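You operate a simulated robot arm through the tools that you are given. There is no shell and no other tool.

The job below is to be done with a simulated two-armed robot. You get a single attempt, and the scene is never put back.

Task
Brush the sand off the plate in the frame with the black brush.
Fine: extractor on for it and off after; put the brush back, leave the plate there. Set down upright: what you pick out. What is to be rubbed or washed off counts as gone when no trace of it is left.

Only the result counts: the job must be done as asked and must still hold three seconds after the hand-in. Knocking over, shifting, dropping, spilling or breaking anything else fails it.

Robot
Two 7-joint arms with fingered hands on one trunk that stands fixed in place. Base frame: the origin is at the foot of the trunk, x ahead of it, y to its left, z up; the work surface is at about z = 0.86. Units: m, rad, N and s.
The left shoulder is at [0.076, 0.182, 1.122], the right one opposite. With the tool pointing down near the work surface each hand reaches from about 0.44 to 0.84 m from the base axis, measured 20 degrees to its own side. Payload 3.8 kg a hand.
The tool frame of a hand sits at the grasp point between the pads (the TCP): z along the fingers, y along the line on which they close. The tips reach 0.03 m beyond it. The gripper opens to 0.104 m. The gripper's body begins 0.035 m behind the TCP. The gripper is a hand of 4 fingers: y runs from the thumb to the fingers, the wrist lies at [-0.017, -0.104, -0.178] in the tool frame, and closing takes about 1.5 s.
Orientation is told as [roll, pitch, yaw] about the base's x, y, z axes, in that order, counted from this pose: with the fingers straight down and the wrist toward the robot, the tool's x, y and z point along [0, 1, 0], [1, 0, 0] and [0, 0, -1] of the base frame.

Tools
- The arms move only by the tool step_arm. It takes "left_commands", "right_commands" or both (then of equal length, played together; a hand with none holds still); each is one flat list of numbers, 6 for each row, row after row: the turn, a rotation vector about the base's x, y, z in rad, then the shift along the base's x, y, z in mm. In form: [rx, ry, rz, dx, dy, dz, rx, ry, rz, dx, dy, dz, ...]. A call has 1 to 20 rows; each row shifts and turns the commanded pose from where the row before left it. "left_claw" and "right_claw" are, for a hand that has rows, the closure, from 0 (fully open) to 1 (shut), set as the call begins (left out, the last holds). Rows are played at 5 a second. More than 0.05 m and 0.15 rad between two rows, or a gripper value outside its range, and nothing of the call is played. A pose out of reach is approached as far as the arm can. The call stops where the force on the tool passes 40 N (or 10 N more than at its start, if that is more) or the arm is blocked; 0.2 s more then pass. Each finger travels about 0.072 m/s and halts on what it meets, pressing with about 22 N; the grip force reading is that of the motor and also rises with nothing between the fingers. The clock runs only during rows and for 0.2 s after the last one: add rows that do not move to give the fingers time. The reply holds the time, the measured pose of the TCP, the force on the tool along the base axes, the opening and the grip force, in the units named above and with some noise, with the torque about the TCP (base axes, N m) and any sound that the robot's microphone picked up, and new pictures: "pictures" is both (left out), scene, wrist or none (wrist: the cameras of the hands that moved).
- Cameras (640 x 400 px; columns grow to the right, rows downward): "scene" is now at [0.1681, -0.0476, 1.3226]; the picture's right is [-0.54, -0.84, 0.00], its down [-0.30, 0.20, -0.93] and it looks along [0.78, -0.51, -0.36] (base axes); focal length 214 px, centre (320, 200). "left" rides on the left gripper at [-0.066, -0.09, -0.126] in its tool frame; the picture's right is [-0.78, -0.30, 0.56], its down [0.57, -0.70, 0.42] and it looks along [0.27, 0.65, 0.71] (tool axes); focal length 275 px, centre (320, 200). "right" rides on the right gripper at [0.066, -0.09, -0.126] in its tool frame; the picture's right is [-0.78, 0.30, -0.56], its down [-0.57, -0.70, 0.42] and it looks along [-0.26, 0.65, 0.71] (tool axes); focal length 275 px, centre (320, 200). There is no depth. A picture from a camera that has moved, and an enlarged one, comes with that camera's place and axes in the base frame and with its lens. The place of the scene camera against the robot may be out by one fixed shift of up to 0.012 m in any direction.
- lift_body(by): slides the trunk up (or, below 0, down) by that many m; the arms and the scene camera ride with it, the base frame stays. It gives what a move gives, with no picture.
- set_fingers(index, middle, ring, thumb_bend, thumb_turn, hand): sets how far each is bent, from 0 (flat) to 1 (curled in); at 0.3 the hand is open as for a grip, at 0.7 the pads meet at the TCP. One left out holds its place. A second passes; each finger stops where it meets its share of the squeeze, and holds until it gets a number again. A gripper value or a shape takes the hand back. It gives what a move gives, with no picture; readings hold the bend of each and the force on the fingers (four entries, about 0 where the hand has none), thumb and palm. thumb_turn goes from beside the hand (0) to across from the fingers (1), as for a grip.
- hand_shape(shape, hand): the hand has 4 fingers and takes this shape, open, in about a second: jaw (thumb against the fingers, like two jaws); tri (thumb and two fingers); tip (a fingertip pinch); poke (one finger out to press); point (the index stretched); flat (the hand flat); cup (the hand cupped); fist (a fist). The gripper value then closes the fingers along that shape, each until it touches; the sizes above hold for jaw. It gives what a move gives, with no picture.
- turn_head(pan, tilt): turns the head with the scene camera to pan (to the left, within 1.501 rad either way) and tilt (down, from -0.506 to 1.204), counted from straight ahead of the robot. It gives what a move gives, and a new picture of the scene camera.
- close_up(camera, box): a new picture of the part [left, top, right, bottom] of that camera's present view, enlarged. It takes no simulated time.
- hand_in(): hands the job in; it is judged then, once.

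Places have to be worked out from the pictures, the camera data and where the tool is seen. Open the grippers and draw the arms clear of the work before you hand the job in, unless the task says otherwise.

The tools are called after ">>>" as name(argument=value, ...) on one line, values as JSON. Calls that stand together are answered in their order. step_arm: Moves the arms, as the interface text tells. Its arguments: {"type":"object","properties":{"left_commands":{"type":"array","items":{"type":"number"}},"left_claw":{"type":"number"},"right_commands":{"type":"array","items":{"type":"number"}},"right_claw":{"type":"number"},"pictures":{"type":"string","enum":["both","scene","wrist","none"]}},"required":[]} The other tools are called the same way: lift_body (by) slides the trunk up or down; hand_shape (shape, hand) gives the hand a shape; set_fingers (index, middle, ring, thumb_bend, thumb_turn, hand) moves the fingers one by one; turn_head (pan, tilt) turns the head that bears the scene camera; close_up (camera, box) takes an enlarged picture of a part of a camera's view; hand_in () hands the job in.

At the start:

```text
time_s: 0.0
left_tcp_pos: [0.4942, -0.0645, 1.2936]
left_tool_rot: [0.002, 0.0, 0.0]
left_wrist_force: [0.0, 0.1, 0.2]
left_ft_torque: [0.04, -0.01, -0.01]
left_gripper_width: 0.1036
left_grip_force: 0.1
left_shape: jaw
left_bend: [0.3, 0.3, 0.3, 0.3, 0.97]
left_finger forces: [0.0, 0.0, 0.1, 0.0, 0.1, 0.0]
right_tcp_pos: [0.3769, -0.4665, 1.2983]
right_tool_rot: [-0.001, 0.001, 0.001]
right_wrist_force: [-0.4, 0.3, 0.4]
right_ft_torque: [-0.02, 0.02, 0.01]
right_gripper_width: 0.1037
right_grip_force: 0.1
right_shape: jaw
right_bend: [0.3, 0.3, 0.3, 0.3, 0.97]
right_finger forces: [0.0, 0.0, 0.0, 0.0, 0.0, 0.0]
trunk travel left (down, up): [-0.275, 0.481]
head pan, tilt: [-0.576, 0.372]
```

scene: 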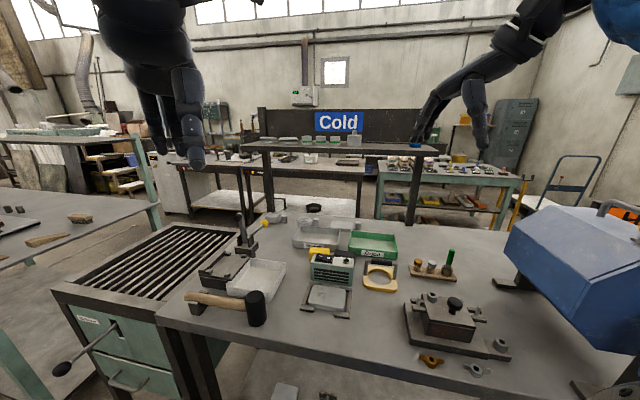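
right: 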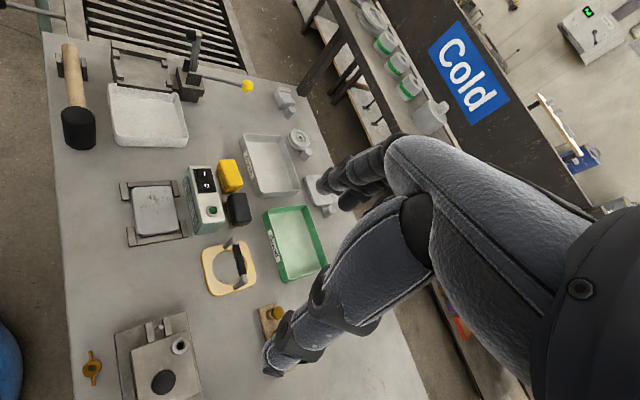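
left: 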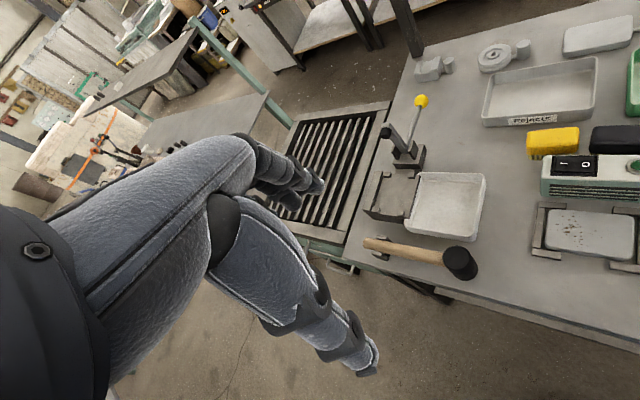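

The scene shows a small plate in a frame, a white-green box with a rocker switch (likely the extractor), and yellow and black blocks (brushes). I'll take close-ups to tell them apart.

>>> close_up(camera="scene", box=[280, 220, 420, 330])

>>> close_up(camera="right", box=[100, 120, 300, 300])

>>> close_up(camera="left", box=[460, 100, 640, 280])

```text
3.64 times, centred on (350, 275) of scene
camera zoom: at [0.1681, -0.0476, 1.3226], right [-0.54, -0.84, 0.0], down [-0.3, 0.2, -0.93], along [0.78, -0.51, -0.36], focal length 780 px, centre (211, -73)
```

zoom: 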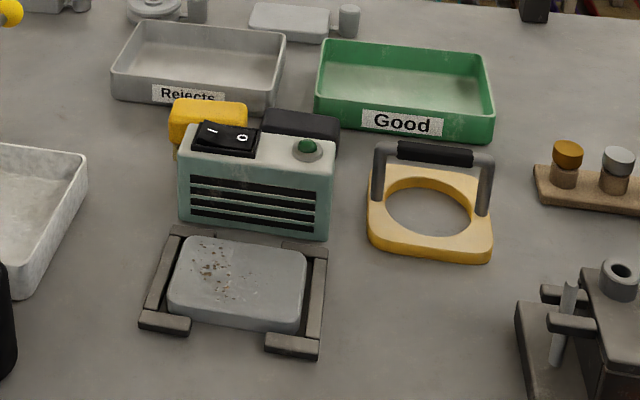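

```text
2.22 times, centred on (200, 210) of right
camera zoom: at [0.2872, -0.4, 1.4239], right [0.3, -0.78, 0.56], down [-0.7, -0.57, -0.42], along [0.65, -0.26, -0.71], focal length 612 px, centre (587, 178)
```

zoom: 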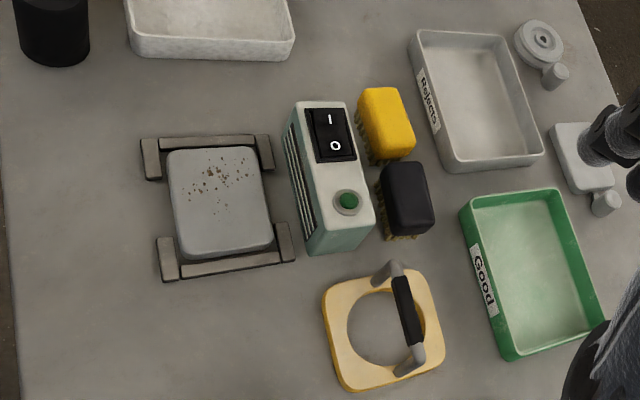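

```text
2.22 times, centred on (550, 190) of left
camera zoom: at [0.4036, -0.1316, 1.4196], right [-0.3, -0.78, -0.56], down [-0.7, 0.57, -0.42], along [0.65, 0.27, -0.71], focal length 612 px, centre (-191, 222)
```

zoom: 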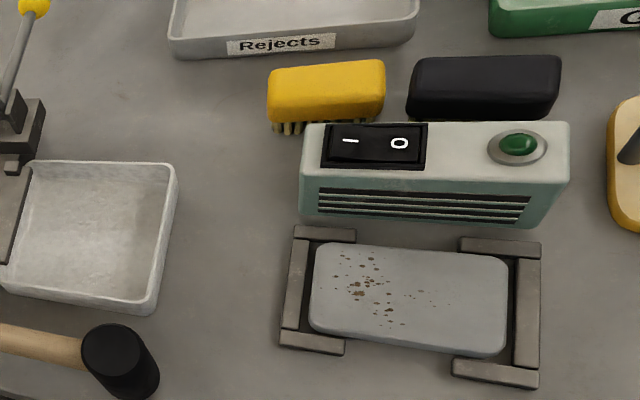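

By triangulating between the wrist cameras I get: plate centre near (0.513,-0.305), extractor box top near (0.567,-0.363,0.946) and black brush top near (0.600,-0.429,0.91). All of them are yawed about 45°. I'll zoom tighter for dimensions and the switch state.

>>> close_up(camera="right", box=[180, 150, 260, 240])

>>> close_up(camera="left", box=[540, 110, 640, 175])

>>> close_up(camera="scene", box=[295, 235, 365, 325])

>>> close_up(camera="right", box=[110, 170, 200, 250])

```text
4.44 times, centred on (220, 195) of right
camera zoom: at [0.2872, -0.4, 1.4239], right [0.3, -0.78, 0.56], down [-0.7, -0.57, -0.42], along [0.65, -0.26, -0.71], focal length 1224 px, centre (764, 222)
```

zoom: 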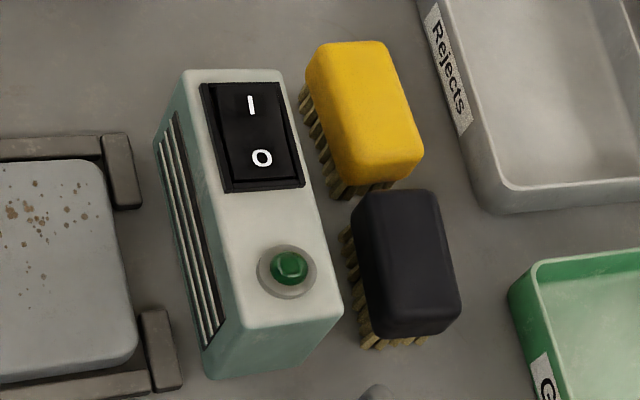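

```text
6.15 times, centred on (590, 142) of left
camera zoom: at [0.4036, -0.1316, 1.4196], right [-0.3, -0.78, -0.56], down [-0.7, 0.57, -0.42], along [0.65, 0.27, -0.71], focal length 1694 px, centre (-1342, 554)
```

zoom: 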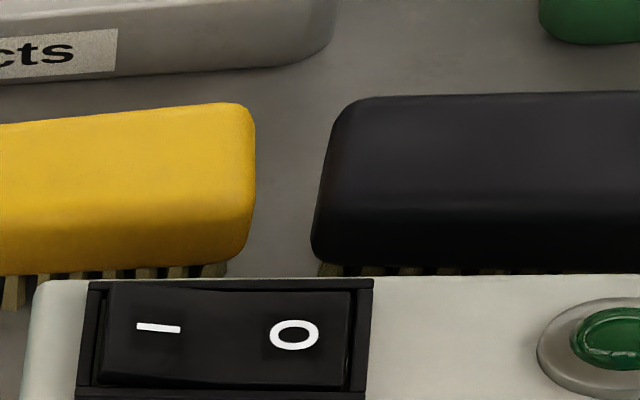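

```text
4.44 times, centred on (330, 280) of scene
camera zoom: at [0.1681, -0.0476, 1.3226], right [-0.54, -0.84, 0.0], down [-0.3, 0.2, -0.93], along [0.78, -0.51, -0.36], focal length 953 px, centre (276, -156)
```

zoom: 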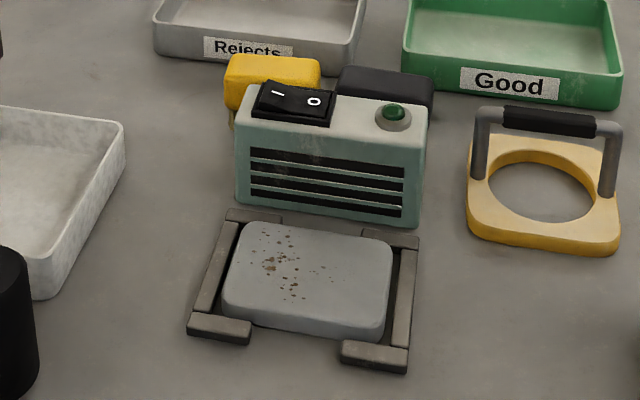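

```text
5.00 times, centred on (155, 210) of right
camera zoom: at [0.2872, -0.4, 1.4239], right [0.3, -0.78, 0.56], down [-0.7, -0.57, -0.42], along [0.65, -0.26, -0.71], focal length 1376 px, centre (1145, 150)
```

zoom: 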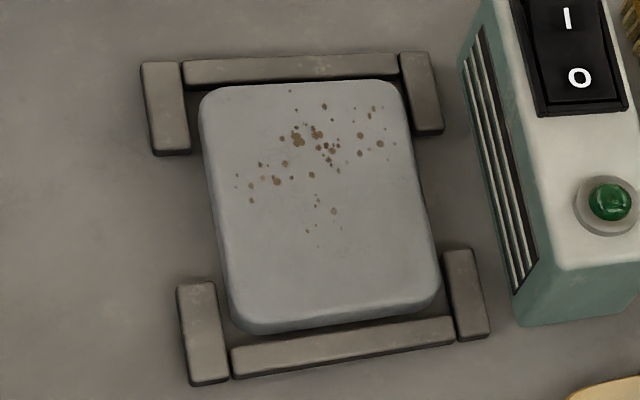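

The rocker has its I side raised and its O side down, and the lamp is dark, so the extractor is off. I'll put the right hand in the poke shape and check where its fingertip sits.

>>> hand_shape(hand="right", shape="poke")

>>> turn_head(pan=-0.7, tilt=0.55)

>>> close_up(camera="right", box=[0, 0, 640, 400])

```text
time_s: 0.9
left_tcp_pos: [0.4922, -0.0642, 1.2941]
left_tool_rot: [0.0, 0.001, 0.0]
left_wrist_force: [-0.4, -0.1, -0.2]
left_ft_torque: [0.01, 0.0, 0.01]
left_gripper_width: 0.1035
left_grip_force: 0.0
left_shape: jaw
left_bend: [0.3, 0.3, 0.3, 0.3, 0.97]
left_finger forces: [0.0, 0.0, 0.0, 0.1, 0.0, 0.1]
right_tcp_pos: [0.3777, -0.4669, 1.2979]
right_tool_rot: [-0.001, 0.002, -0.001]
right_wrist_force: [-0.8, 0.9, 0.3]
right_ft_torque: [0.02, -0.01, 0.0]
right_gripper_width: 0.0
right_grip_force: 0.1
right_shape: poke
right_bend: [0.7, 0.7, 0.99, 1.0, 1.0]
right_finger forces: [0.0, 0.1, 0.1, 0.0, 0.0, 0.1]
trunk travel left (down, up): [-0.275, 0.481]
head pan, tilt: [-0.576, 0.372]
```

```text
time_s: 1.6
left_tcp_pos: [0.4945, -0.0638, 1.2938]
left_tool_rot: [0.0, -0.001, 0.001]
left_wrist_force: [0.6, 0.6, -0.1]
left_ft_torque: [0.02, 0.02, 0.0]
left_gripper_width: 0.1037
left_grip_force: 0.1
left_shape: jaw
left_bend: [0.3, 0.3, 0.3, 0.3, 0.97]
left_finger forces: [0.1, 0.1, 0.1, 0.0, 0.0, 0.1]
right_tcp_pos: [0.3777, -0.4663, 1.2998]
right_tool_rot: [0.0, 0.002, 0.002]
right_wrist_force: [-0.1, -0.3, 0.2]
right_ft_torque: [0.0, 0.0, -0.03]
right_gripper_width: 0.0
right_grip_force: 0.0
right_shape: poke
right_bend: [0.7, 0.7, 0.99, 1.0, 1.0]
right_finger forces: [0.0, 0.1, 0.0, 0.1, 0.0, 0.0]
trunk travel left (down, up): [-0.275, 0.481]
head pan, tilt: [-0.7, 0.55]
camera scene: at [0.1588, -0.0548, 1.3063], right [-0.64, -0.77, 0.0], down [-0.4, 0.34, -0.85], along [0.65, -0.55, -0.52], focal length 214 px, centre (320, 200)
```

scene: 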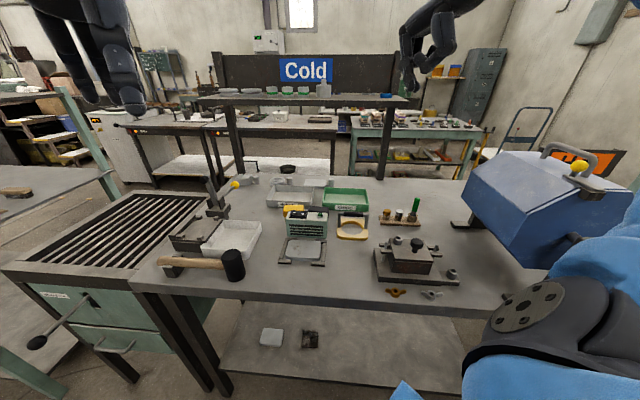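

```text
1.00 times, centred on (320, 200) of right (not enlarged: the box is as wide or as high as the picture)
camera zoom: at [0.2872, -0.4, 1.4239], right [0.3, -0.78, 0.56], down [-0.7, -0.57, -0.42], along [0.65, -0.26, -0.71], focal length 275 px, centre (320, 200)
```

zoom: 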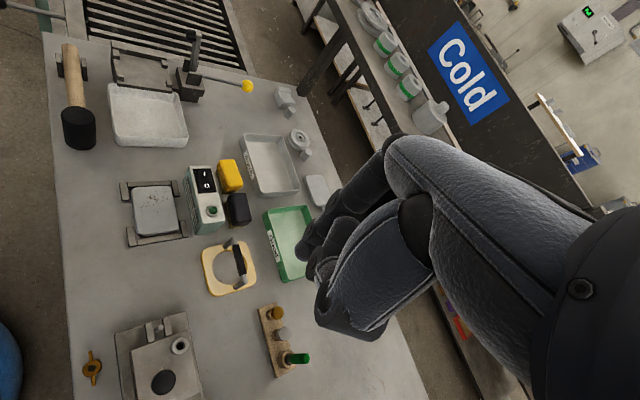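

In the poke shape the index and middle are both at 0.7. I'll curl the middle so that only the index presses, and bring the right hand above the switch. The left hand turns to give a side view.

>>> set_fingers(hand="right", index=0.6, middle=1.0, ring=1.0, thumb_bend=1.0)

>>> step_arm(left_commands=[0, 0, -0.14, -5, 12, 0, 0, 0, -0.14, -5, 12, 0, 0, 0, -0.14, -5, 12, 0, 0, 0, -0.14, -5, 12, 0, 0, 0, -0.14, -5, 12, 0, 0, 0, -0.14, -5, 12, 0, 0, 0, -0.14, -5, 12, 0], right_commands=[0, 0, 0, 25, 15, -20, 0, 0, 0, 25, 15, -20, 0, 0, 0, 25, 15, -20, 0, 0, 0, 25, 15, -20, 0, 0, 0, 25, 15, -20, 0, 0, 0, 25, 15, -20, 0, 0, 0, 25, 15, -20], pictures="both")

```text
time_s: 2.6
left_tcp_pos: [0.4919, -0.0642, 1.2944]
left_tool_rot: [0.001, -0.001, 0.001]
left_wrist_force: [0.4, -0.5, 0.2]
left_ft_torque: [0.01, 0.02, 0.03]
left_gripper_width: 0.1037
left_grip_force: 0.0
left_shape: jaw
left_bend: [0.3, 0.3, 0.3, 0.3, 0.97]
left_finger forces: [0.0, 0.0, 0.1, 0.1, 0.2, 0.0]
right_tcp_pos: [0.3778, -0.4673, 1.2998]
right_tool_rot: [0.0, 0.002, 0.0]
right_wrist_force: [-0.5, 0.7, 1.2]
right_ft_torque: [-0.01, -0.01, -0.02]
right_gripper_width: 0.0242
right_grip_force: 0.0
right_shape: fingers
right_bend: [0.33, 1.0, 1.0, 1.0, 1.0]
right_finger forces: [0.0, 0.0, 0.0, 0.0, 0.1, 0.0]
trunk travel left (down, up): [-0.275, 0.481]
head pan, tilt: [-0.7, 0.55]
```

```text
time_s: 4.2
left_tcp_pos: [0.4591, 0.0182, 1.2928]
left_tool_rot: [-0.001, 0.0, -0.982]
left_wrist_force: [0.1, 0.7, 0.5]
left_ft_torque: [-0.01, 0.03, 0.03]
left_gripper_width: 0.1034
left_grip_force: 0.0
left_shape: jaw
left_bend: [0.3, 0.3, 0.3, 0.3, 0.97]
left_finger forces: [0.1, 0.0, 0.0, 0.0, 0.0, 0.0]
right_tcp_pos: [0.5539, -0.3609, 1.1588]
right_tool_rot: [0.001, 0.0, 0.0]
right_wrist_force: [-0.5, -0.1, 0.3]
right_ft_torque: [0.0, 0.0, -0.01]
right_gripper_width: 0.0242
right_grip_force: 0.1
right_shape: fingers
right_bend: [0.33, 1.0, 1.0, 1.0, 1.0]
right_finger forces: [0.0, 0.0, 0.0, 0.1, 0.0, 0.0]
trunk travel left (down, up): [-0.275, 0.481]
head pan, tilt: [-0.7, 0.55]
camera scene: at [0.1599, -0.0542, 1.3061], right [-0.64, -0.77, 0.0], down [-0.4, 0.34, -0.85], along [0.65, -0.55, -0.52], focal length 214 px, centre (320, 200)
camera right: at [0.4639, -0.2941, 1.2842], right [0.3, -0.78, 0.56], down [-0.7, -0.57, -0.42], along [0.65, -0.26, -0.71], focal length 275 px, centre (320, 200)
camera left: at [0.3561, 0.0565, 1.4183], right [-0.81, -0.18, -0.56], down [0.09, 0.9, -0.43], along [0.58, -0.39, -0.71], focal length 275 px, centre (320, 200)
```

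scene: 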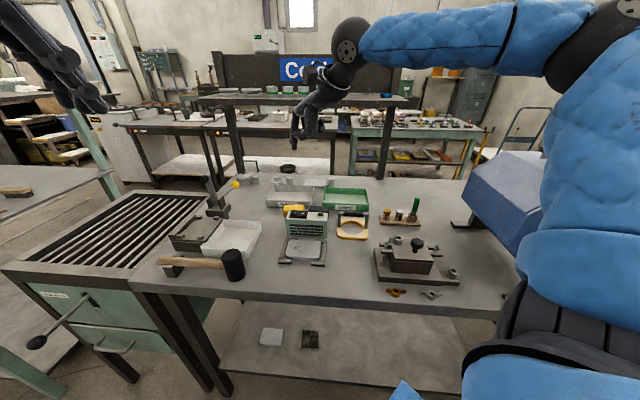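
right: 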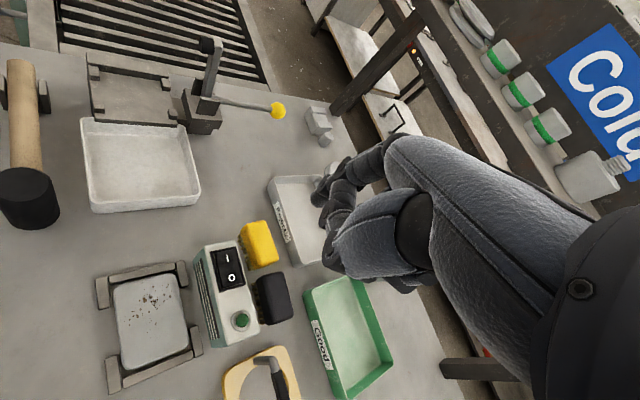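
left: 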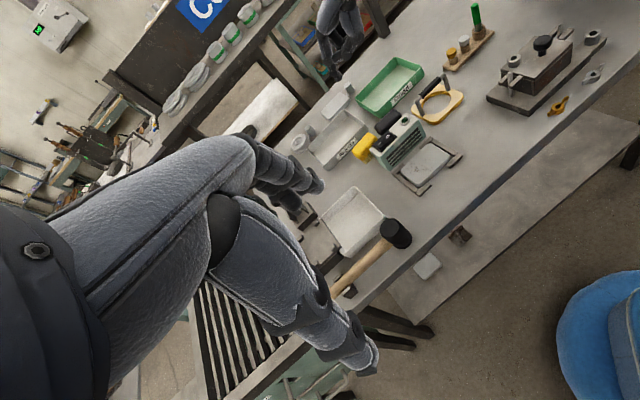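

The hand hovers near (0.554,-0.361,1.159). I'll zoom in on it from the scene and left cameras to see the finger geometry.

>>> close_up(camera="scene", box=[265, 60, 375, 160])

>>> close_up(camera="left", box=[270, 0, 470, 200])

>>> close_up(camera="right", box=[180, 120, 440, 340])

```text
4.00 times, centred on (320, 110) of scene
camera zoom: at [0.1599, -0.0542, 1.3061], right [-0.64, -0.77, 0.0], down [-0.4, 0.34, -0.85], along [0.65, -0.55, -0.52], focal length 858 px, centre (320, 560)
```

zoom: 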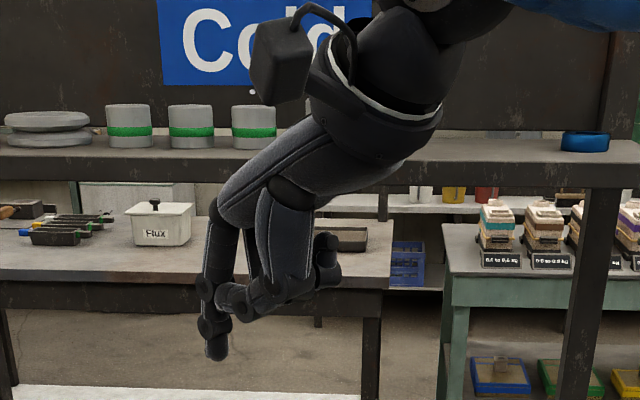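

```text
2.00 times, centred on (370, 100) of left
camera zoom: at [0.3561, 0.0565, 1.4183], right [-0.81, -0.18, -0.56], down [0.09, 0.9, -0.43], along [0.58, -0.39, -0.71], focal length 551 px, centre (220, 400)
```

zoom: 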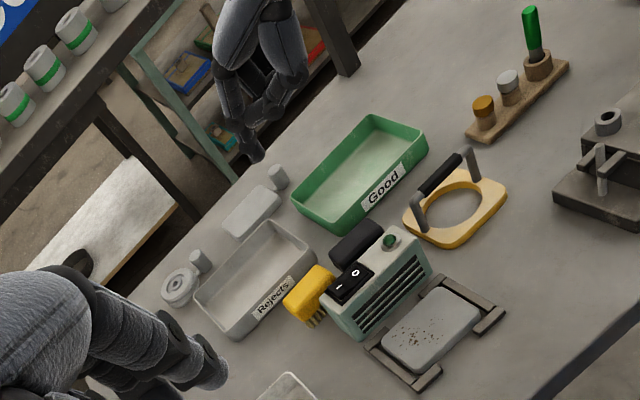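

```text
1.82 times, centred on (310, 230) of right
camera zoom: at [0.4639, -0.2941, 1.2842], right [0.3, -0.78, 0.56], down [-0.7, -0.57, -0.42], along [0.65, -0.26, -0.71], focal length 500 px, centre (338, 146)
```

zoom: 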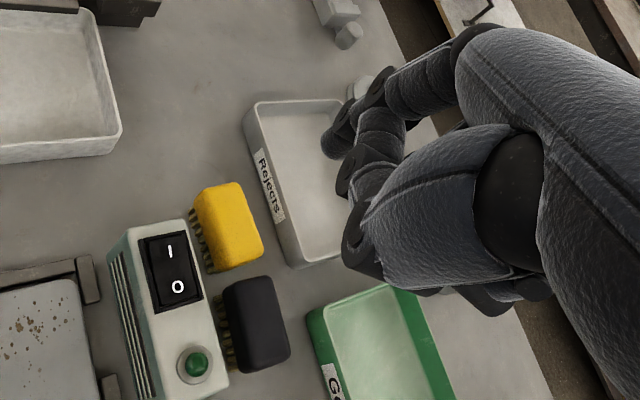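

Triangulation puts the index tip near (0.602,-0.346,1.136), well below the curled knuckles. I'll lower it over the I end of the rocker to about 35 mm above and check alignment.

>>> step_arm(right_commands=[0, 0, 0, -1, 2, -25, 0, 0, 0, -1, 2, -25, 0, 0, 0, -1, 2, -25, 0, 0, 0, -1, 2, -25, 0, 0, 0, 0, 2, -25, 0, 0, 0, 0, 1, -20, 0, 0, 0, 0, 0, 0], pictures="none")

>>> close_up(camera="scene", box=[270, 170, 370, 250])

>>> close_up(camera="left", box=[340, 80, 460, 190])

>>> close_up(camera="right", box=[200, 150, 400, 320])

```text
time_s: 5.8
left_tcp_pos: [0.4594, 0.0179, 1.2927]
left_tool_rot: [0.0, 0.0, -0.979]
left_wrist_force: [0.3, 0.5, -0.2]
left_ft_torque: [0.02, 0.01, 0.03]
left_gripper_width: 0.1037
left_grip_force: 0.0
left_shape: jaw
left_bend: [0.3, 0.3, 0.3, 0.3, 0.97]
left_finger forces: [0.0, 0.1, 0.1, 0.0, 0.0, 0.0]
right_tcp_pos: [0.5475, -0.3515, 1.0121]
right_tool_rot: [0.0, 0.0, 0.0]
right_wrist_force: [0.3, 1.0, 0.7]
right_ft_torque: [0.02, 0.0, -0.01]
right_gripper_width: 0.0236
right_grip_force: 0.0
right_shape: fingers
right_bend: [0.33, 1.0, 1.0, 1.0, 1.0]
right_finger forces: [0.0, 0.1, 0.0, 0.0, 0.0, 0.0]
trunk travel left (down, up): [-0.275, 0.481]
head pan, tilt: [-0.7, 0.55]
```

```text
5.00 times, centred on (320, 210) of scene
camera zoom: at [0.1587, -0.0547, 1.3063], right [-0.64, -0.77, 0.0], down [-0.4, 0.34, -0.85], along [0.65, -0.55, -0.52], focal length 1072 px, centre (320, 150)
```

zoom: 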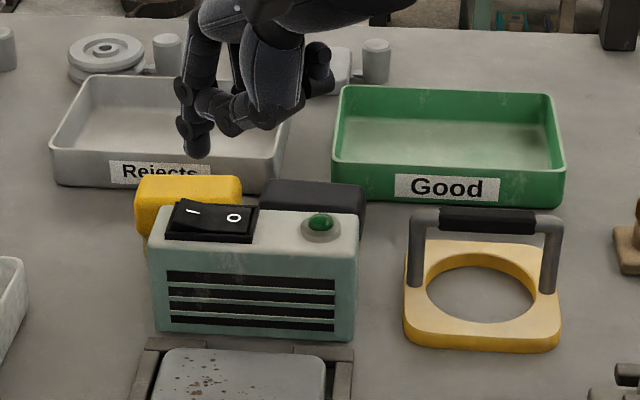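

```text
3.64 times, centred on (400, 135) of left
camera zoom: at [0.3546, 0.0555, 1.4191], right [-0.81, -0.19, -0.56], down [0.08, 0.9, -0.42], along [0.58, -0.39, -0.71], focal length 1001 px, centre (29, 436)
```

zoom: 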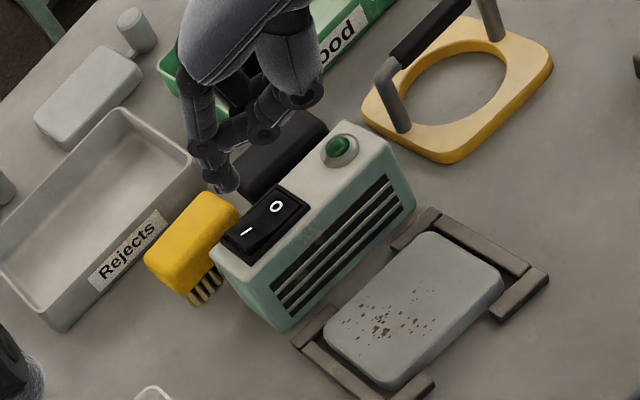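

```text
2.35 times, centred on (300, 235) of right
camera zoom: at [0.4574, -0.2838, 1.1377], right [0.3, -0.78, 0.56], down [-0.7, -0.57, -0.42], along [0.65, -0.26, -0.71], focal length 648 px, centre (367, 118)
```

zoom: 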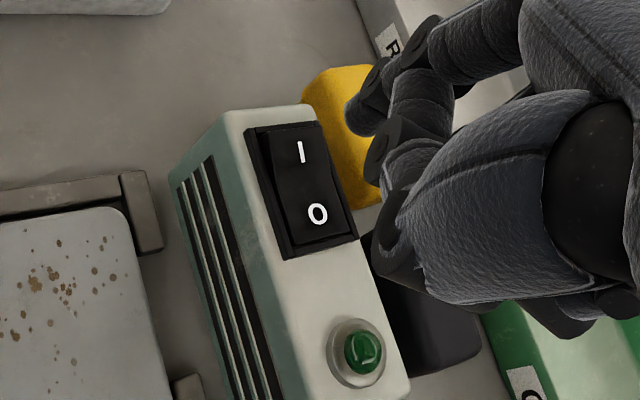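

The tip is now near (0.594,-0.335,0.988) and the I mark near (0.592,-0.328,0.957). I'll shift +9 mm in y and press down in small steps, watching the force.

>>> step_arm(right_commands=[0, 0, 0, 0, 5, 0, 0, 0, 0, 0, 4, -6, 0, 0, 0, 0, 0, -6, 0, 0, 0, 0, 0, -4, 0, 0, 0, 0, 0, -3, 0, 0, 0, 0, 0, -3, 0, 0, 0, 0, 0, 0], pictures="none")

>>> close_up(camera="scene", box=[280, 190, 350, 245])

>>> close_up(camera="left", box=[370, 110, 440, 165])

>>> close_up(camera="right", box=[230, 150, 380, 270])

```text
time_s: 7.4
left_tcp_pos: [0.4592, 0.0188, 1.2934]
left_tool_rot: [0.0, 0.0, -0.979]
left_wrist_force: [0.2, -0.5, 0.2]
left_ft_torque: [0.03, -0.01, -0.01]
left_gripper_width: 0.1038
left_grip_force: 0.0
left_shape: jaw
left_bend: [0.3, 0.3, 0.3, 0.3, 0.97]
left_finger forces: [0.0, 0.0, 0.1, 0.0, 0.0, 0.0]
right_tcp_pos: [0.547, -0.3429, 0.9915]
right_tool_rot: [0.001, 0.0, -0.001]
right_wrist_force: [0.7, -1.2, -0.9]
right_ft_torque: [0.01, 0.02, 0.01]
right_gripper_width: 0.0235
right_grip_force: 0.0
right_shape: fingers
right_bend: [0.33, 1.0, 1.0, 1.0, 1.0]
right_finger forces: [0.0, 0.0, 0.0, 0.0, 0.0, 0.1]
trunk travel left (down, up): [-0.275, 0.481]
head pan, tilt: [-0.7, 0.55]
```

```text
7.27 times, centred on (315, 218) of scene
camera zoom: at [0.1588, -0.0548, 1.3063], right [-0.64, -0.77, 0.0], down [-0.4, 0.34, -0.85], along [0.65, -0.55, -0.52], focal length 1560 px, centre (356, 73)
```

zoom: 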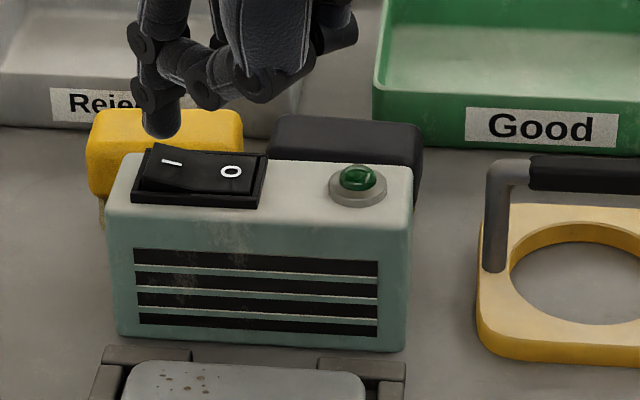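

```text
7.27 times, centred on (405, 138) of left
camera zoom: at [0.3548, 0.0554, 1.419], right [-0.81, -0.19, -0.56], down [0.08, 0.9, -0.42], along [0.58, -0.39, -0.71], focal length 2002 px, centre (-298, 654)
```

zoom: 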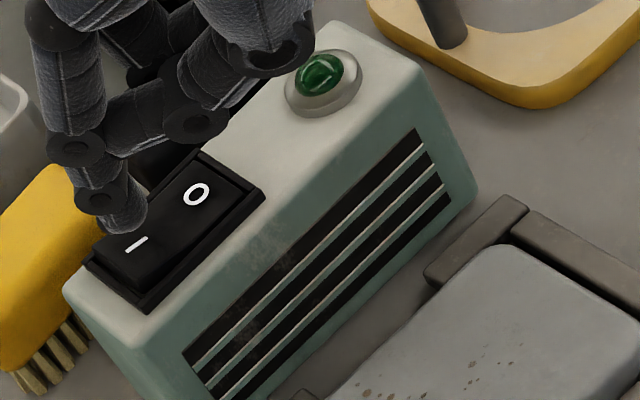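

```text
3.33 times, centred on (305, 210) of right
camera zoom: at [0.4579, -0.275, 1.1167], right [0.3, -0.78, 0.56], down [-0.7, -0.57, -0.42], along [0.65, -0.26, -0.71], focal length 918 px, centre (370, 167)
```

zoom: 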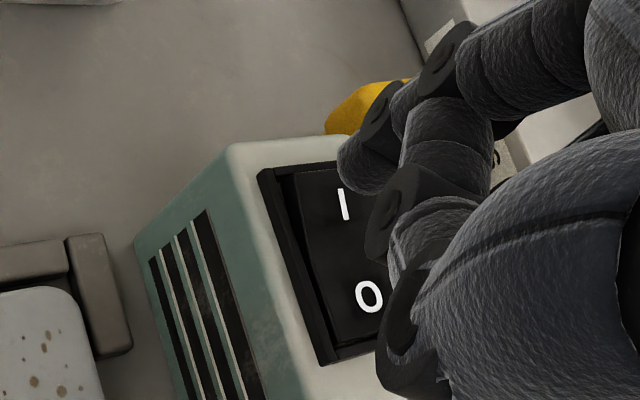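

The tip is just above the I mark with no contact yet. I'll nudge it 2–3 mm toward the rocker's centre line and continue the press.

>>> step_arm(right_commands=[0, 0, 0, -2, 2, 0, 0, 0, 0, 0, 0, -4, 0, 0, 0, 0, 0, -3, 0, 0, 0, 0, 0, -3, 0, 0, 0, 0, 0, -2, 0, 0, 0, 0, 0, 0], pictures="none")

>>> close_up(camera="scene", box=[280, 190, 350, 245])

>>> close_up(camera="left", box=[370, 110, 440, 165])

```text
time_s: 8.8
left_tcp_pos: [0.4586, 0.0184, 1.2937]
left_tool_rot: [-0.001, 0.001, -0.979]
left_wrist_force: [0.1, 0.0, 0.2]
left_ft_torque: [0.02, 0.01, -0.02]
left_gripper_width: 0.1036
left_grip_force: 0.0
left_shape: jaw
left_bend: [0.3, 0.3, 0.3, 0.3, 0.97]
left_finger forces: [0.0, 0.0, 0.0, 0.0, 0.1, 0.0]
right_tcp_pos: [0.5467, -0.3396, 0.9791]
right_tool_rot: [0.0, 0.0, -0.001]
right_wrist_force: [-0.3, 0.8, 0.3]
right_ft_torque: [0.01, 0.05, 0.04]
right_gripper_width: 0.0238
right_grip_force: 0.1
right_shape: fingers
right_bend: [0.33, 1.0, 1.0, 1.0, 1.0]
right_finger forces: [0.0, 0.0, 0.0, 0.0, 0.1, 0.0]
trunk travel left (down, up): [-0.275, 0.481]
head pan, tilt: [-0.7, 0.55]
```

```text
7.27 times, centred on (315, 218) of scene
camera zoom: at [0.1589, -0.0548, 1.3063], right [-0.64, -0.77, 0.0], down [-0.4, 0.34, -0.85], along [0.65, -0.55, -0.52], focal length 1560 px, centre (356, 73)
```

zoom: 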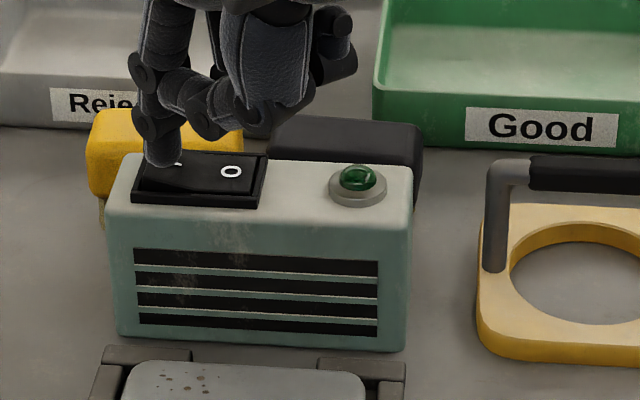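

```text
7.27 times, centred on (405, 138) of left
camera zoom: at [0.3548, 0.0554, 1.419], right [-0.81, -0.19, -0.56], down [0.08, 0.9, -0.42], along [0.58, -0.39, -0.71], focal length 2002 px, centre (-298, 654)
```

zoom: 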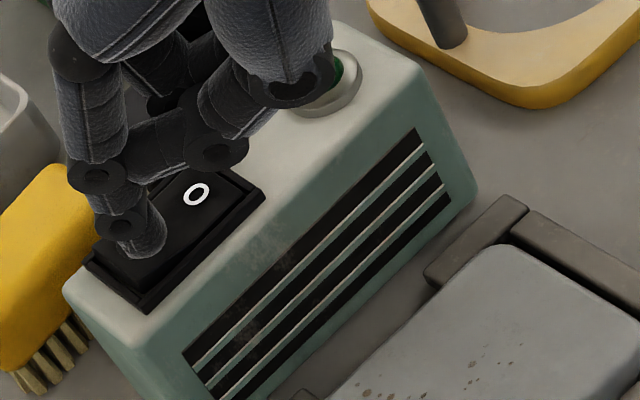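

The rocker is starting to follow the finger, with almost no force yet. I'll press a few mm further.

>>> step_arm(right_commands=[0, 0, 0, 0, 0, -2, 0, 0, 0, 0, 0, -2, 0, 0, 0, 0, 0, -2, 0, 0, 0, 0, 0, 0], pictures="none")

>>> close_up(camera="scene", box=[280, 190, 350, 245])

>>> close_up(camera="left", box=[370, 110, 440, 165])

```text
time_s: 9.8
left_tcp_pos: [0.4586, 0.017, 1.2936]
left_tool_rot: [0.0, 0.001, -0.979]
left_wrist_force: [0.9, 0.8, -0.4]
left_ft_torque: [-0.01, -0.01, 0.0]
left_gripper_width: 0.1036
left_grip_force: 0.1
left_shape: jaw
left_bend: [0.3, 0.3, 0.3, 0.3, 0.97]
left_finger forces: [0.0, 0.1, 0.0, 0.1, 0.1, 0.1]
right_tcp_pos: [0.5474, -0.3398, 0.9746]
right_tool_rot: [0.0, -0.001, -0.001]
right_wrist_force: [0.0, -0.4, -0.9]
right_ft_torque: [0.0, 0.01, -0.02]
right_gripper_width: 0.0236
right_grip_force: 0.0
right_shape: fingers
right_bend: [0.33, 1.0, 1.0, 1.0, 1.0]
right_finger forces: [0.1, 0.0, 0.1, 0.0, 0.0, 0.0]
trunk travel left (down, up): [-0.275, 0.481]
head pan, tilt: [-0.7, 0.55]
```

```text
7.27 times, centred on (315, 218) of scene
camera zoom: at [0.1588, -0.0548, 1.3063], right [-0.64, -0.77, 0.0], down [-0.4, 0.34, -0.85], along [0.65, -0.55, -0.52], focal length 1560 px, centre (356, 73)
```

zoom: 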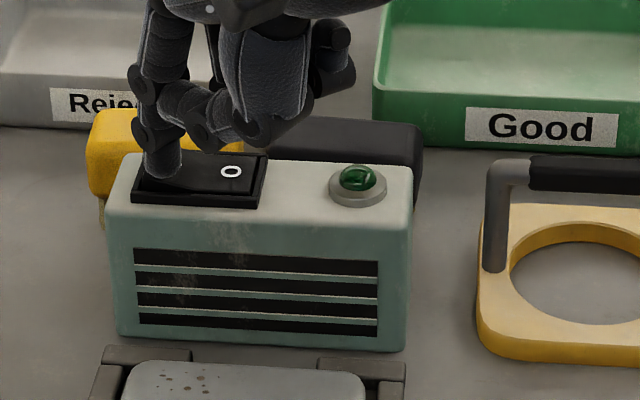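

```text
7.27 times, centred on (405, 138) of left
camera zoom: at [0.3548, 0.0554, 1.419], right [-0.81, -0.19, -0.56], down [0.08, 0.9, -0.42], along [0.58, -0.39, -0.71], focal length 2002 px, centre (-298, 654)
```

zoom: 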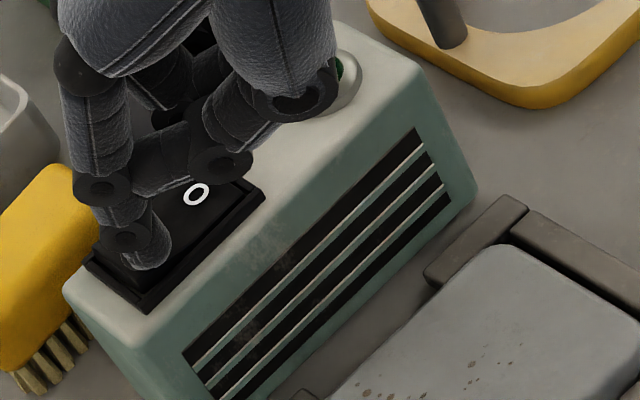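

There's still no contact force and the lamp is dark; the tip is at about z 0.950. I'll press further in small steps.

>>> step_arm(right_commands=[0, 0, 0, 0, 0, -2, 0, 0, 0, 0, 0, -2, 0, 0, 0, 0, 0, 0], pictures="none")

>>> close_up(camera="scene", box=[290, 195, 340, 230])

>>> close_up(camera="right", box=[230, 150, 380, 270])

```text
time_s: 10.6
left_tcp_pos: [0.4586, 0.0183, 1.2933]
left_tool_rot: [-0.001, 0.0, -0.981]
left_wrist_force: [-0.6, 1.0, -0.4]
left_ft_torque: [-0.03, 0.01, 0.0]
left_gripper_width: 0.1036
left_grip_force: 0.1
left_shape: jaw
left_bend: [0.3, 0.3, 0.3, 0.3, 0.97]
left_finger forces: [0.0, 0.0, 0.0, 0.0, 0.0, 0.0]
right_tcp_pos: [0.5463, -0.3396, 0.9692]
right_tool_rot: [-0.001, 0.001, 0.0]
right_wrist_force: [0.3, -0.2, -0.3]
right_ft_torque: [-0.01, -0.01, -0.01]
right_gripper_width: 0.0235
right_grip_force: 0.0
right_shape: fingers
right_bend: [0.33, 1.0, 1.0, 1.0, 1.0]
right_finger forces: [0.0, 0.0, 0.0, 0.0, 0.0, 0.0]
trunk travel left (down, up): [-0.275, 0.481]
head pan, tilt: [-0.7, 0.55]
```

```text
11.43 times, centred on (315, 212) of scene
camera zoom: at [0.1589, -0.0548, 1.3062], right [-0.64, -0.77, 0.0], down [-0.4, 0.34, -0.85], along [0.65, -0.55, -0.52], focal length 2451 px, centre (377, 57)
```

zoom: 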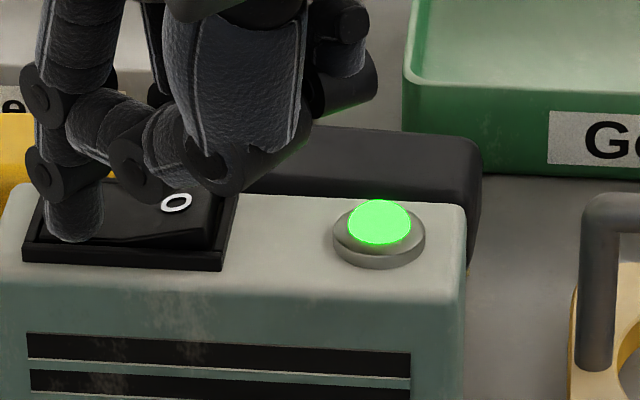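

```text
3.33 times, centred on (305, 210) of right
camera zoom: at [0.4564, -0.2727, 1.0941], right [0.3, -0.78, 0.56], down [-0.7, -0.57, -0.42], along [0.65, -0.26, -0.71], focal length 918 px, centre (370, 167)
```

zoom: 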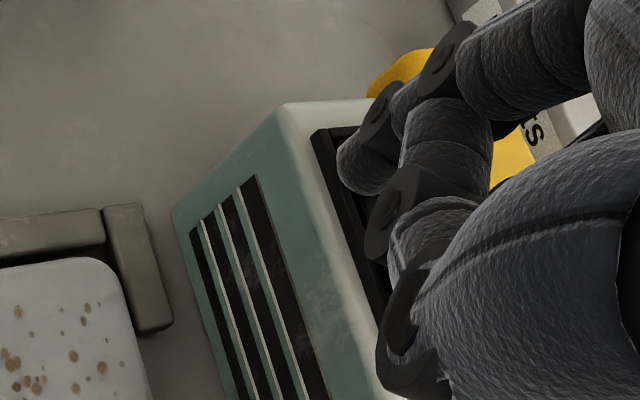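

The green lamp lit, so the extractor is on. I'll retract straight up and set the hand to jaw.

>>> step_arm(right_commands=[0, 0, 0, 0, 0, 10, 0, 0, 0, 0, 0, 25, 0, 0, 0, 0, 0, 35, 0, 0, 0, 0, 0, 40, 0, 0, 0, 0, 0, 20, 0, 0, 0, 0, 0, 0], pictures="none")

>>> hand_shape(hand="right", shape="jaw")

>>> close_up(camera="scene", box=[250, 120, 400, 280])

>>> close_up(camera="left", box=[320, 50, 480, 200])

>>> close_up(camera="right", box=[150, 100, 450, 350])

```text
time_s: 12.0
left_tcp_pos: [0.4581, 0.017, 1.2942]
left_tool_rot: [0.0, 0.001, -0.981]
left_wrist_force: [-0.6, -0.3, 0.2]
left_ft_torque: [0.0, -0.01, -0.02]
left_gripper_width: 0.1038
left_grip_force: 0.0
left_shape: jaw
left_bend: [0.3, 0.3, 0.3, 0.3, 0.97]
left_finger forces: [0.1, 0.0, 0.0, 0.1, 0.0, 0.1]
right_tcp_pos: [0.5478, -0.338, 1.0988]
right_tool_rot: [-0.001, 0.0, 0.0]
right_wrist_force: [0.0, -0.3, -0.2]
right_ft_torque: [0.02, -0.04, -0.02]
right_gripper_width: 0.0235
right_grip_force: 0.1
right_shape: fingers
right_bend: [0.33, 1.0, 1.0, 1.0, 1.0]
right_finger forces: [0.0, 0.0, 0.0, 0.0, 0.0, 0.0]
trunk travel left (down, up): [-0.275, 0.481]
head pan, tilt: [-0.7, 0.55]
```

```text
time_s: 12.9
left_tcp_pos: [0.4579, 0.0163, 1.2933]
left_tool_rot: [0.001, -0.001, -0.98]
left_wrist_force: [-1.0, -0.8, -0.6]
left_ft_torque: [0.0, 0.03, -0.02]
left_gripper_width: 0.104
left_grip_force: 0.0
left_shape: jaw
left_bend: [0.3, 0.3, 0.3, 0.3, 0.97]
left_finger forces: [0.0, 0.0, 0.1, 0.0, 0.0, 0.0]
right_tcp_pos: [0.5468, -0.3382, 1.0987]
right_tool_rot: [0.0, 0.0, -0.001]
right_wrist_force: [0.0, -0.7, 0.3]
right_ft_torque: [0.01, 0.03, 0.04]
right_gripper_width: 0.1038
right_grip_force: 0.0
right_shape: jaw
right_bend: [0.3, 0.3, 0.3, 0.3, 0.97]
right_finger forces: [0.1, 0.0, 0.0, 0.0, 0.0, 0.0]
trunk travel left (down, up): [-0.275, 0.481]
head pan, tilt: [-0.7, 0.55]
```

```text
2.50 times, centred on (325, 200) of scene
camera zoom: at [0.1589, -0.0548, 1.3063], right [-0.64, -0.77, 0.0], down [-0.4, 0.34, -0.85], along [0.65, -0.55, -0.52], focal length 536 px, centre (308, 200)
```

zoom: 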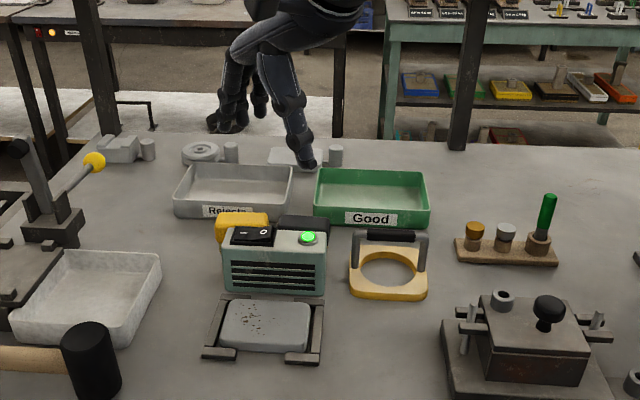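

```text
2.67 times, centred on (400, 125) of left
camera zoom: at [0.3548, 0.0554, 1.419], right [-0.81, -0.19, -0.56], down [0.08, 0.9, -0.42], along [0.58, -0.39, -0.71], focal length 734 px, centre (107, 400)
```

zoom: 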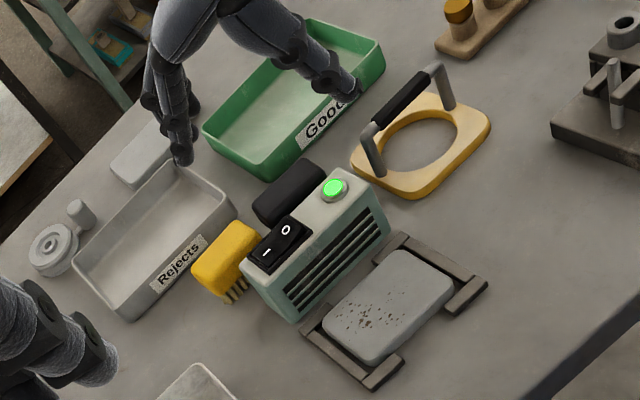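

```text
1.60 times, centred on (300, 225) of right
camera zoom: at [0.4577, -0.272, 1.2241], right [0.3, -0.78, 0.56], down [-0.7, -0.57, -0.42], along [0.65, -0.26, -0.71], focal length 440 px, centre (352, 160)
```

zoom: 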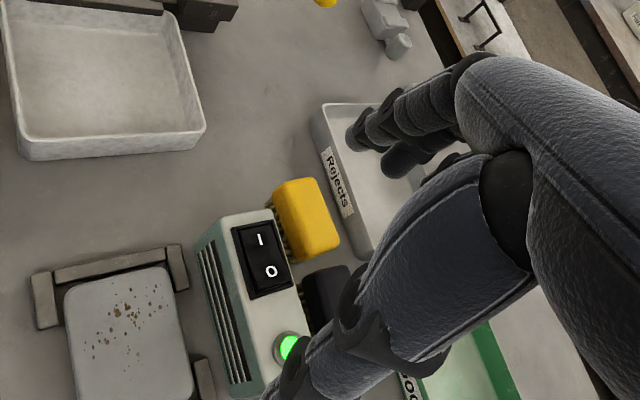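

The switch shows I pressed and the lamp is green. Next I'll turn the right hand to yaw −0.83 so the thumb goes into the gap between box and brush, pre-close it to about 62 mm, and hover over the black brush at (0.603,-0.429).

>>> step_arm(right_commands=[0, 0, -0.14, 9, -15, 0, 0, 0, -0.14, 9, -15, 0, 0, 0, -0.14, 9, -15, 0, 0, 0, -0.14, 9, -15, 0, 0, 0, -0.14, 10, -15, 0, 0, 0, -0.13, 10, -16, 0, 0, 0, 0, 0, 0, -20, 0, 0, 0, 0, 0, -20, 0, 0, 0, 0, 0, 0], right_claw=0.4, pictures="wrist")

>>> close_up(camera="scene", box=[260, 130, 390, 250])

>>> close_up(camera="left", box=[320, 50, 480, 200])

>>> close_up(camera="right", box=[150, 100, 450, 350])

```text
time_s: 14.9
left_tcp_pos: [0.4584, 0.017, 1.2934]
left_tool_rot: [-0.001, 0.0, -0.979]
left_wrist_force: [-0.7, -0.2, 0.0]
left_ft_torque: [0.03, 0.0, 0.04]
left_gripper_width: 0.1039
left_grip_force: 0.1
left_shape: jaw
left_bend: [0.3, 0.3, 0.3, 0.3, 0.97]
left_finger forces: [0.0, 0.0, 0.0, 0.0, 0.0, 0.1]
right_tcp_pos: [0.6024, -0.4305, 1.057]
right_tool_rot: [0.0, 0.0, -0.83]
right_wrist_force: [0.3, -0.6, 0.3]
right_ft_torque: [-0.05, -0.01, -0.02]
right_gripper_width: 0.0629
right_grip_force: 0.1
right_shape: jaw
right_bend: [0.73, 0.4, 0.37, 0.63, 0.99]
right_finger forces: [0.0, 0.0, 0.0, 0.0, 0.0, 0.0]
trunk travel left (down, up): [-0.275, 0.481]
head pan, tilt: [-0.7, 0.55]
camera right: at [0.5911, -0.3198, 1.1837], right [-0.37, -0.74, 0.56], down [-0.9, 0.13, -0.42], along [0.24, -0.66, -0.71], focal length 275 px, centre (320, 200)
```

right: 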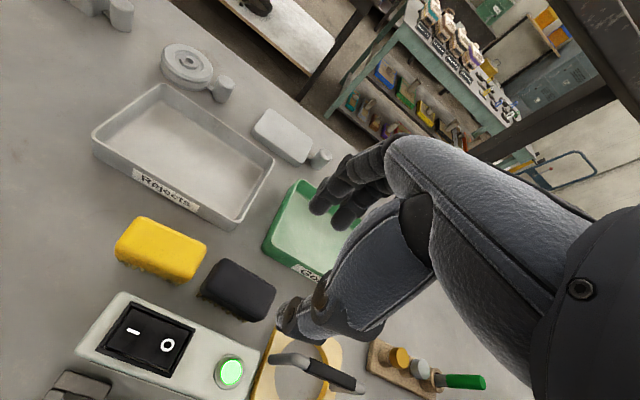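

```text
3.33 times, centred on (325, 190) of scene
camera zoom: at [0.1587, -0.0547, 1.3063], right [-0.64, -0.77, 0.0], down [-0.4, 0.34, -0.85], along [0.65, -0.55, -0.52], focal length 715 px, centre (303, 233)
```

zoom: 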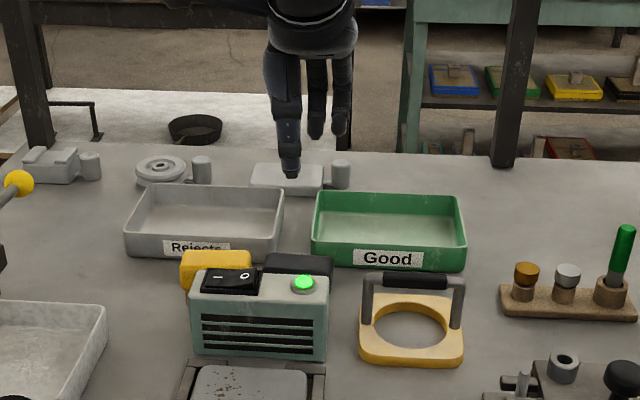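

```text
2.67 times, centred on (400, 125) of left
camera zoom: at [0.3546, 0.0555, 1.4191], right [-0.81, -0.19, -0.56], down [0.08, 0.9, -0.42], along [0.58, -0.39, -0.71], focal length 734 px, centre (107, 400)
```

zoom: 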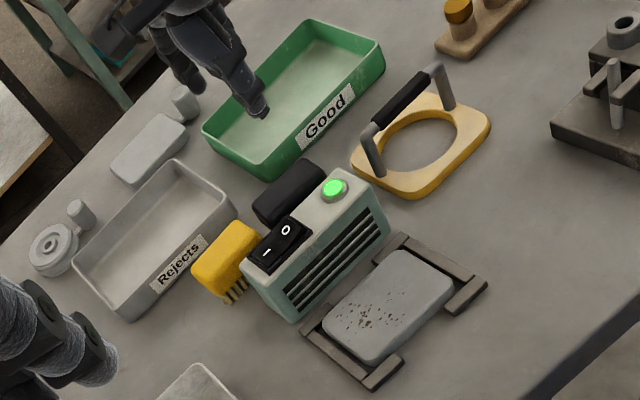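

```text
1.60 times, centred on (300, 225) of right
camera zoom: at [0.5911, -0.3198, 1.1837], right [-0.37, -0.74, 0.56], down [-0.9, 0.13, -0.42], along [0.24, -0.66, -0.71], focal length 440 px, centre (352, 160)
```

zoom: 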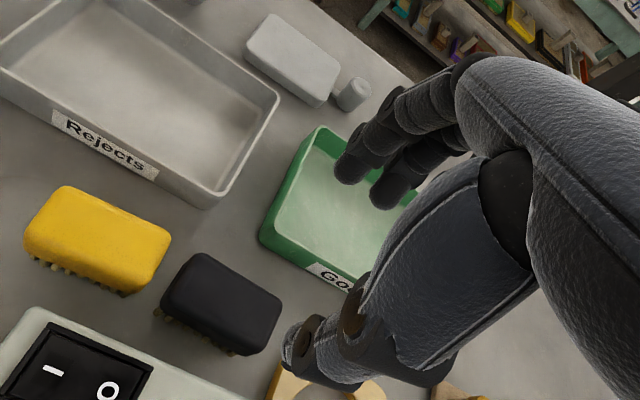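

The thumb's outer face sits about 48 mm from the TCP, and the box rear should be about 53 mm from the brush centre, so it's tight. I'll wait a moment for the fingers to settle and re-read the bend values.

>>> step_arm(right_commands=[0, 0, 0, 0, 0, 0, 0, 0, 0, 0, 0, 0, 0, 0, 0, 0, 0, 0, 0, 0, 0, 0, 0, 0], right_claw=0.45, pictures="none")

>>> close_up(camera="scene", box=[290, 120, 350, 170])

>>> close_up(camera="left", box=[340, 40, 410, 130])

```text
time_s: 15.9
left_tcp_pos: [0.4584, 0.018, 1.2934]
left_tool_rot: [-0.001, -0.001, -0.979]
left_wrist_force: [-0.8, -0.1, -0.3]
left_ft_torque: [-0.04, 0.04, -0.05]
left_gripper_width: 0.1037
left_grip_force: 0.1
left_shape: jaw
left_bend: [0.3, 0.3, 0.3, 0.3, 0.97]
left_finger forces: [0.1, 0.1, 0.0, 0.1, 0.1, 0.1]
right_tcp_pos: [0.6034, -0.4321, 1.0594]
right_tool_rot: [0.0, 0.0, -0.829]
right_wrist_force: [-0.4, -0.3, 0.7]
right_ft_torque: [-0.02, 0.02, 0.02]
right_gripper_width: 0.0576
right_grip_force: 0.0
right_shape: jaw
right_bend: [0.73, 0.42, 0.39, 0.66, 0.99]
right_finger forces: [0.0, 0.0, 0.0, 0.1, 0.0, 0.0]
trunk travel left (down, up): [-0.275, 0.481]
head pan, tilt: [-0.7, 0.55]
```

```text
8.00 times, centred on (320, 145) of scene
camera zoom: at [0.1589, -0.0548, 1.3063], right [-0.64, -0.77, 0.0], down [-0.4, 0.34, -0.85], along [0.65, -0.55, -0.52], focal length 1716 px, centre (320, 640)
```

zoom: 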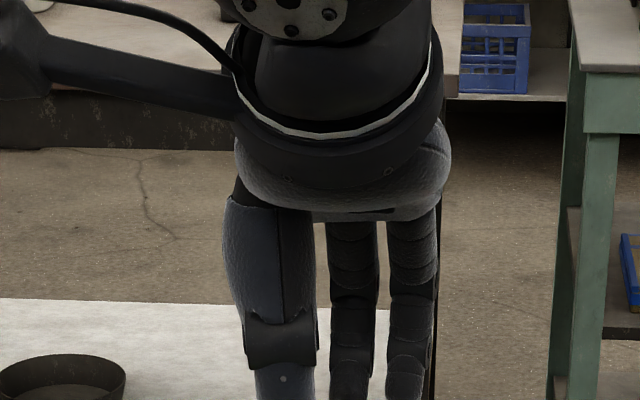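

```text
4.44 times, centred on (375, 85) of left
camera zoom: at [0.3549, 0.0554, 1.419], right [-0.81, -0.19, -0.56], down [0.08, 0.9, -0.42], along [0.58, -0.39, -0.71], focal length 1224 px, centre (76, 711)
```

zoom: 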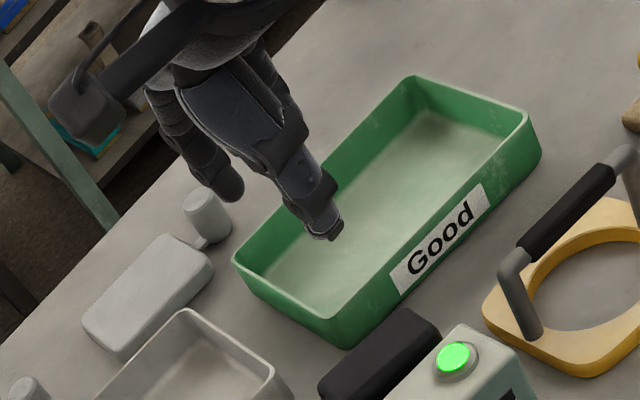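

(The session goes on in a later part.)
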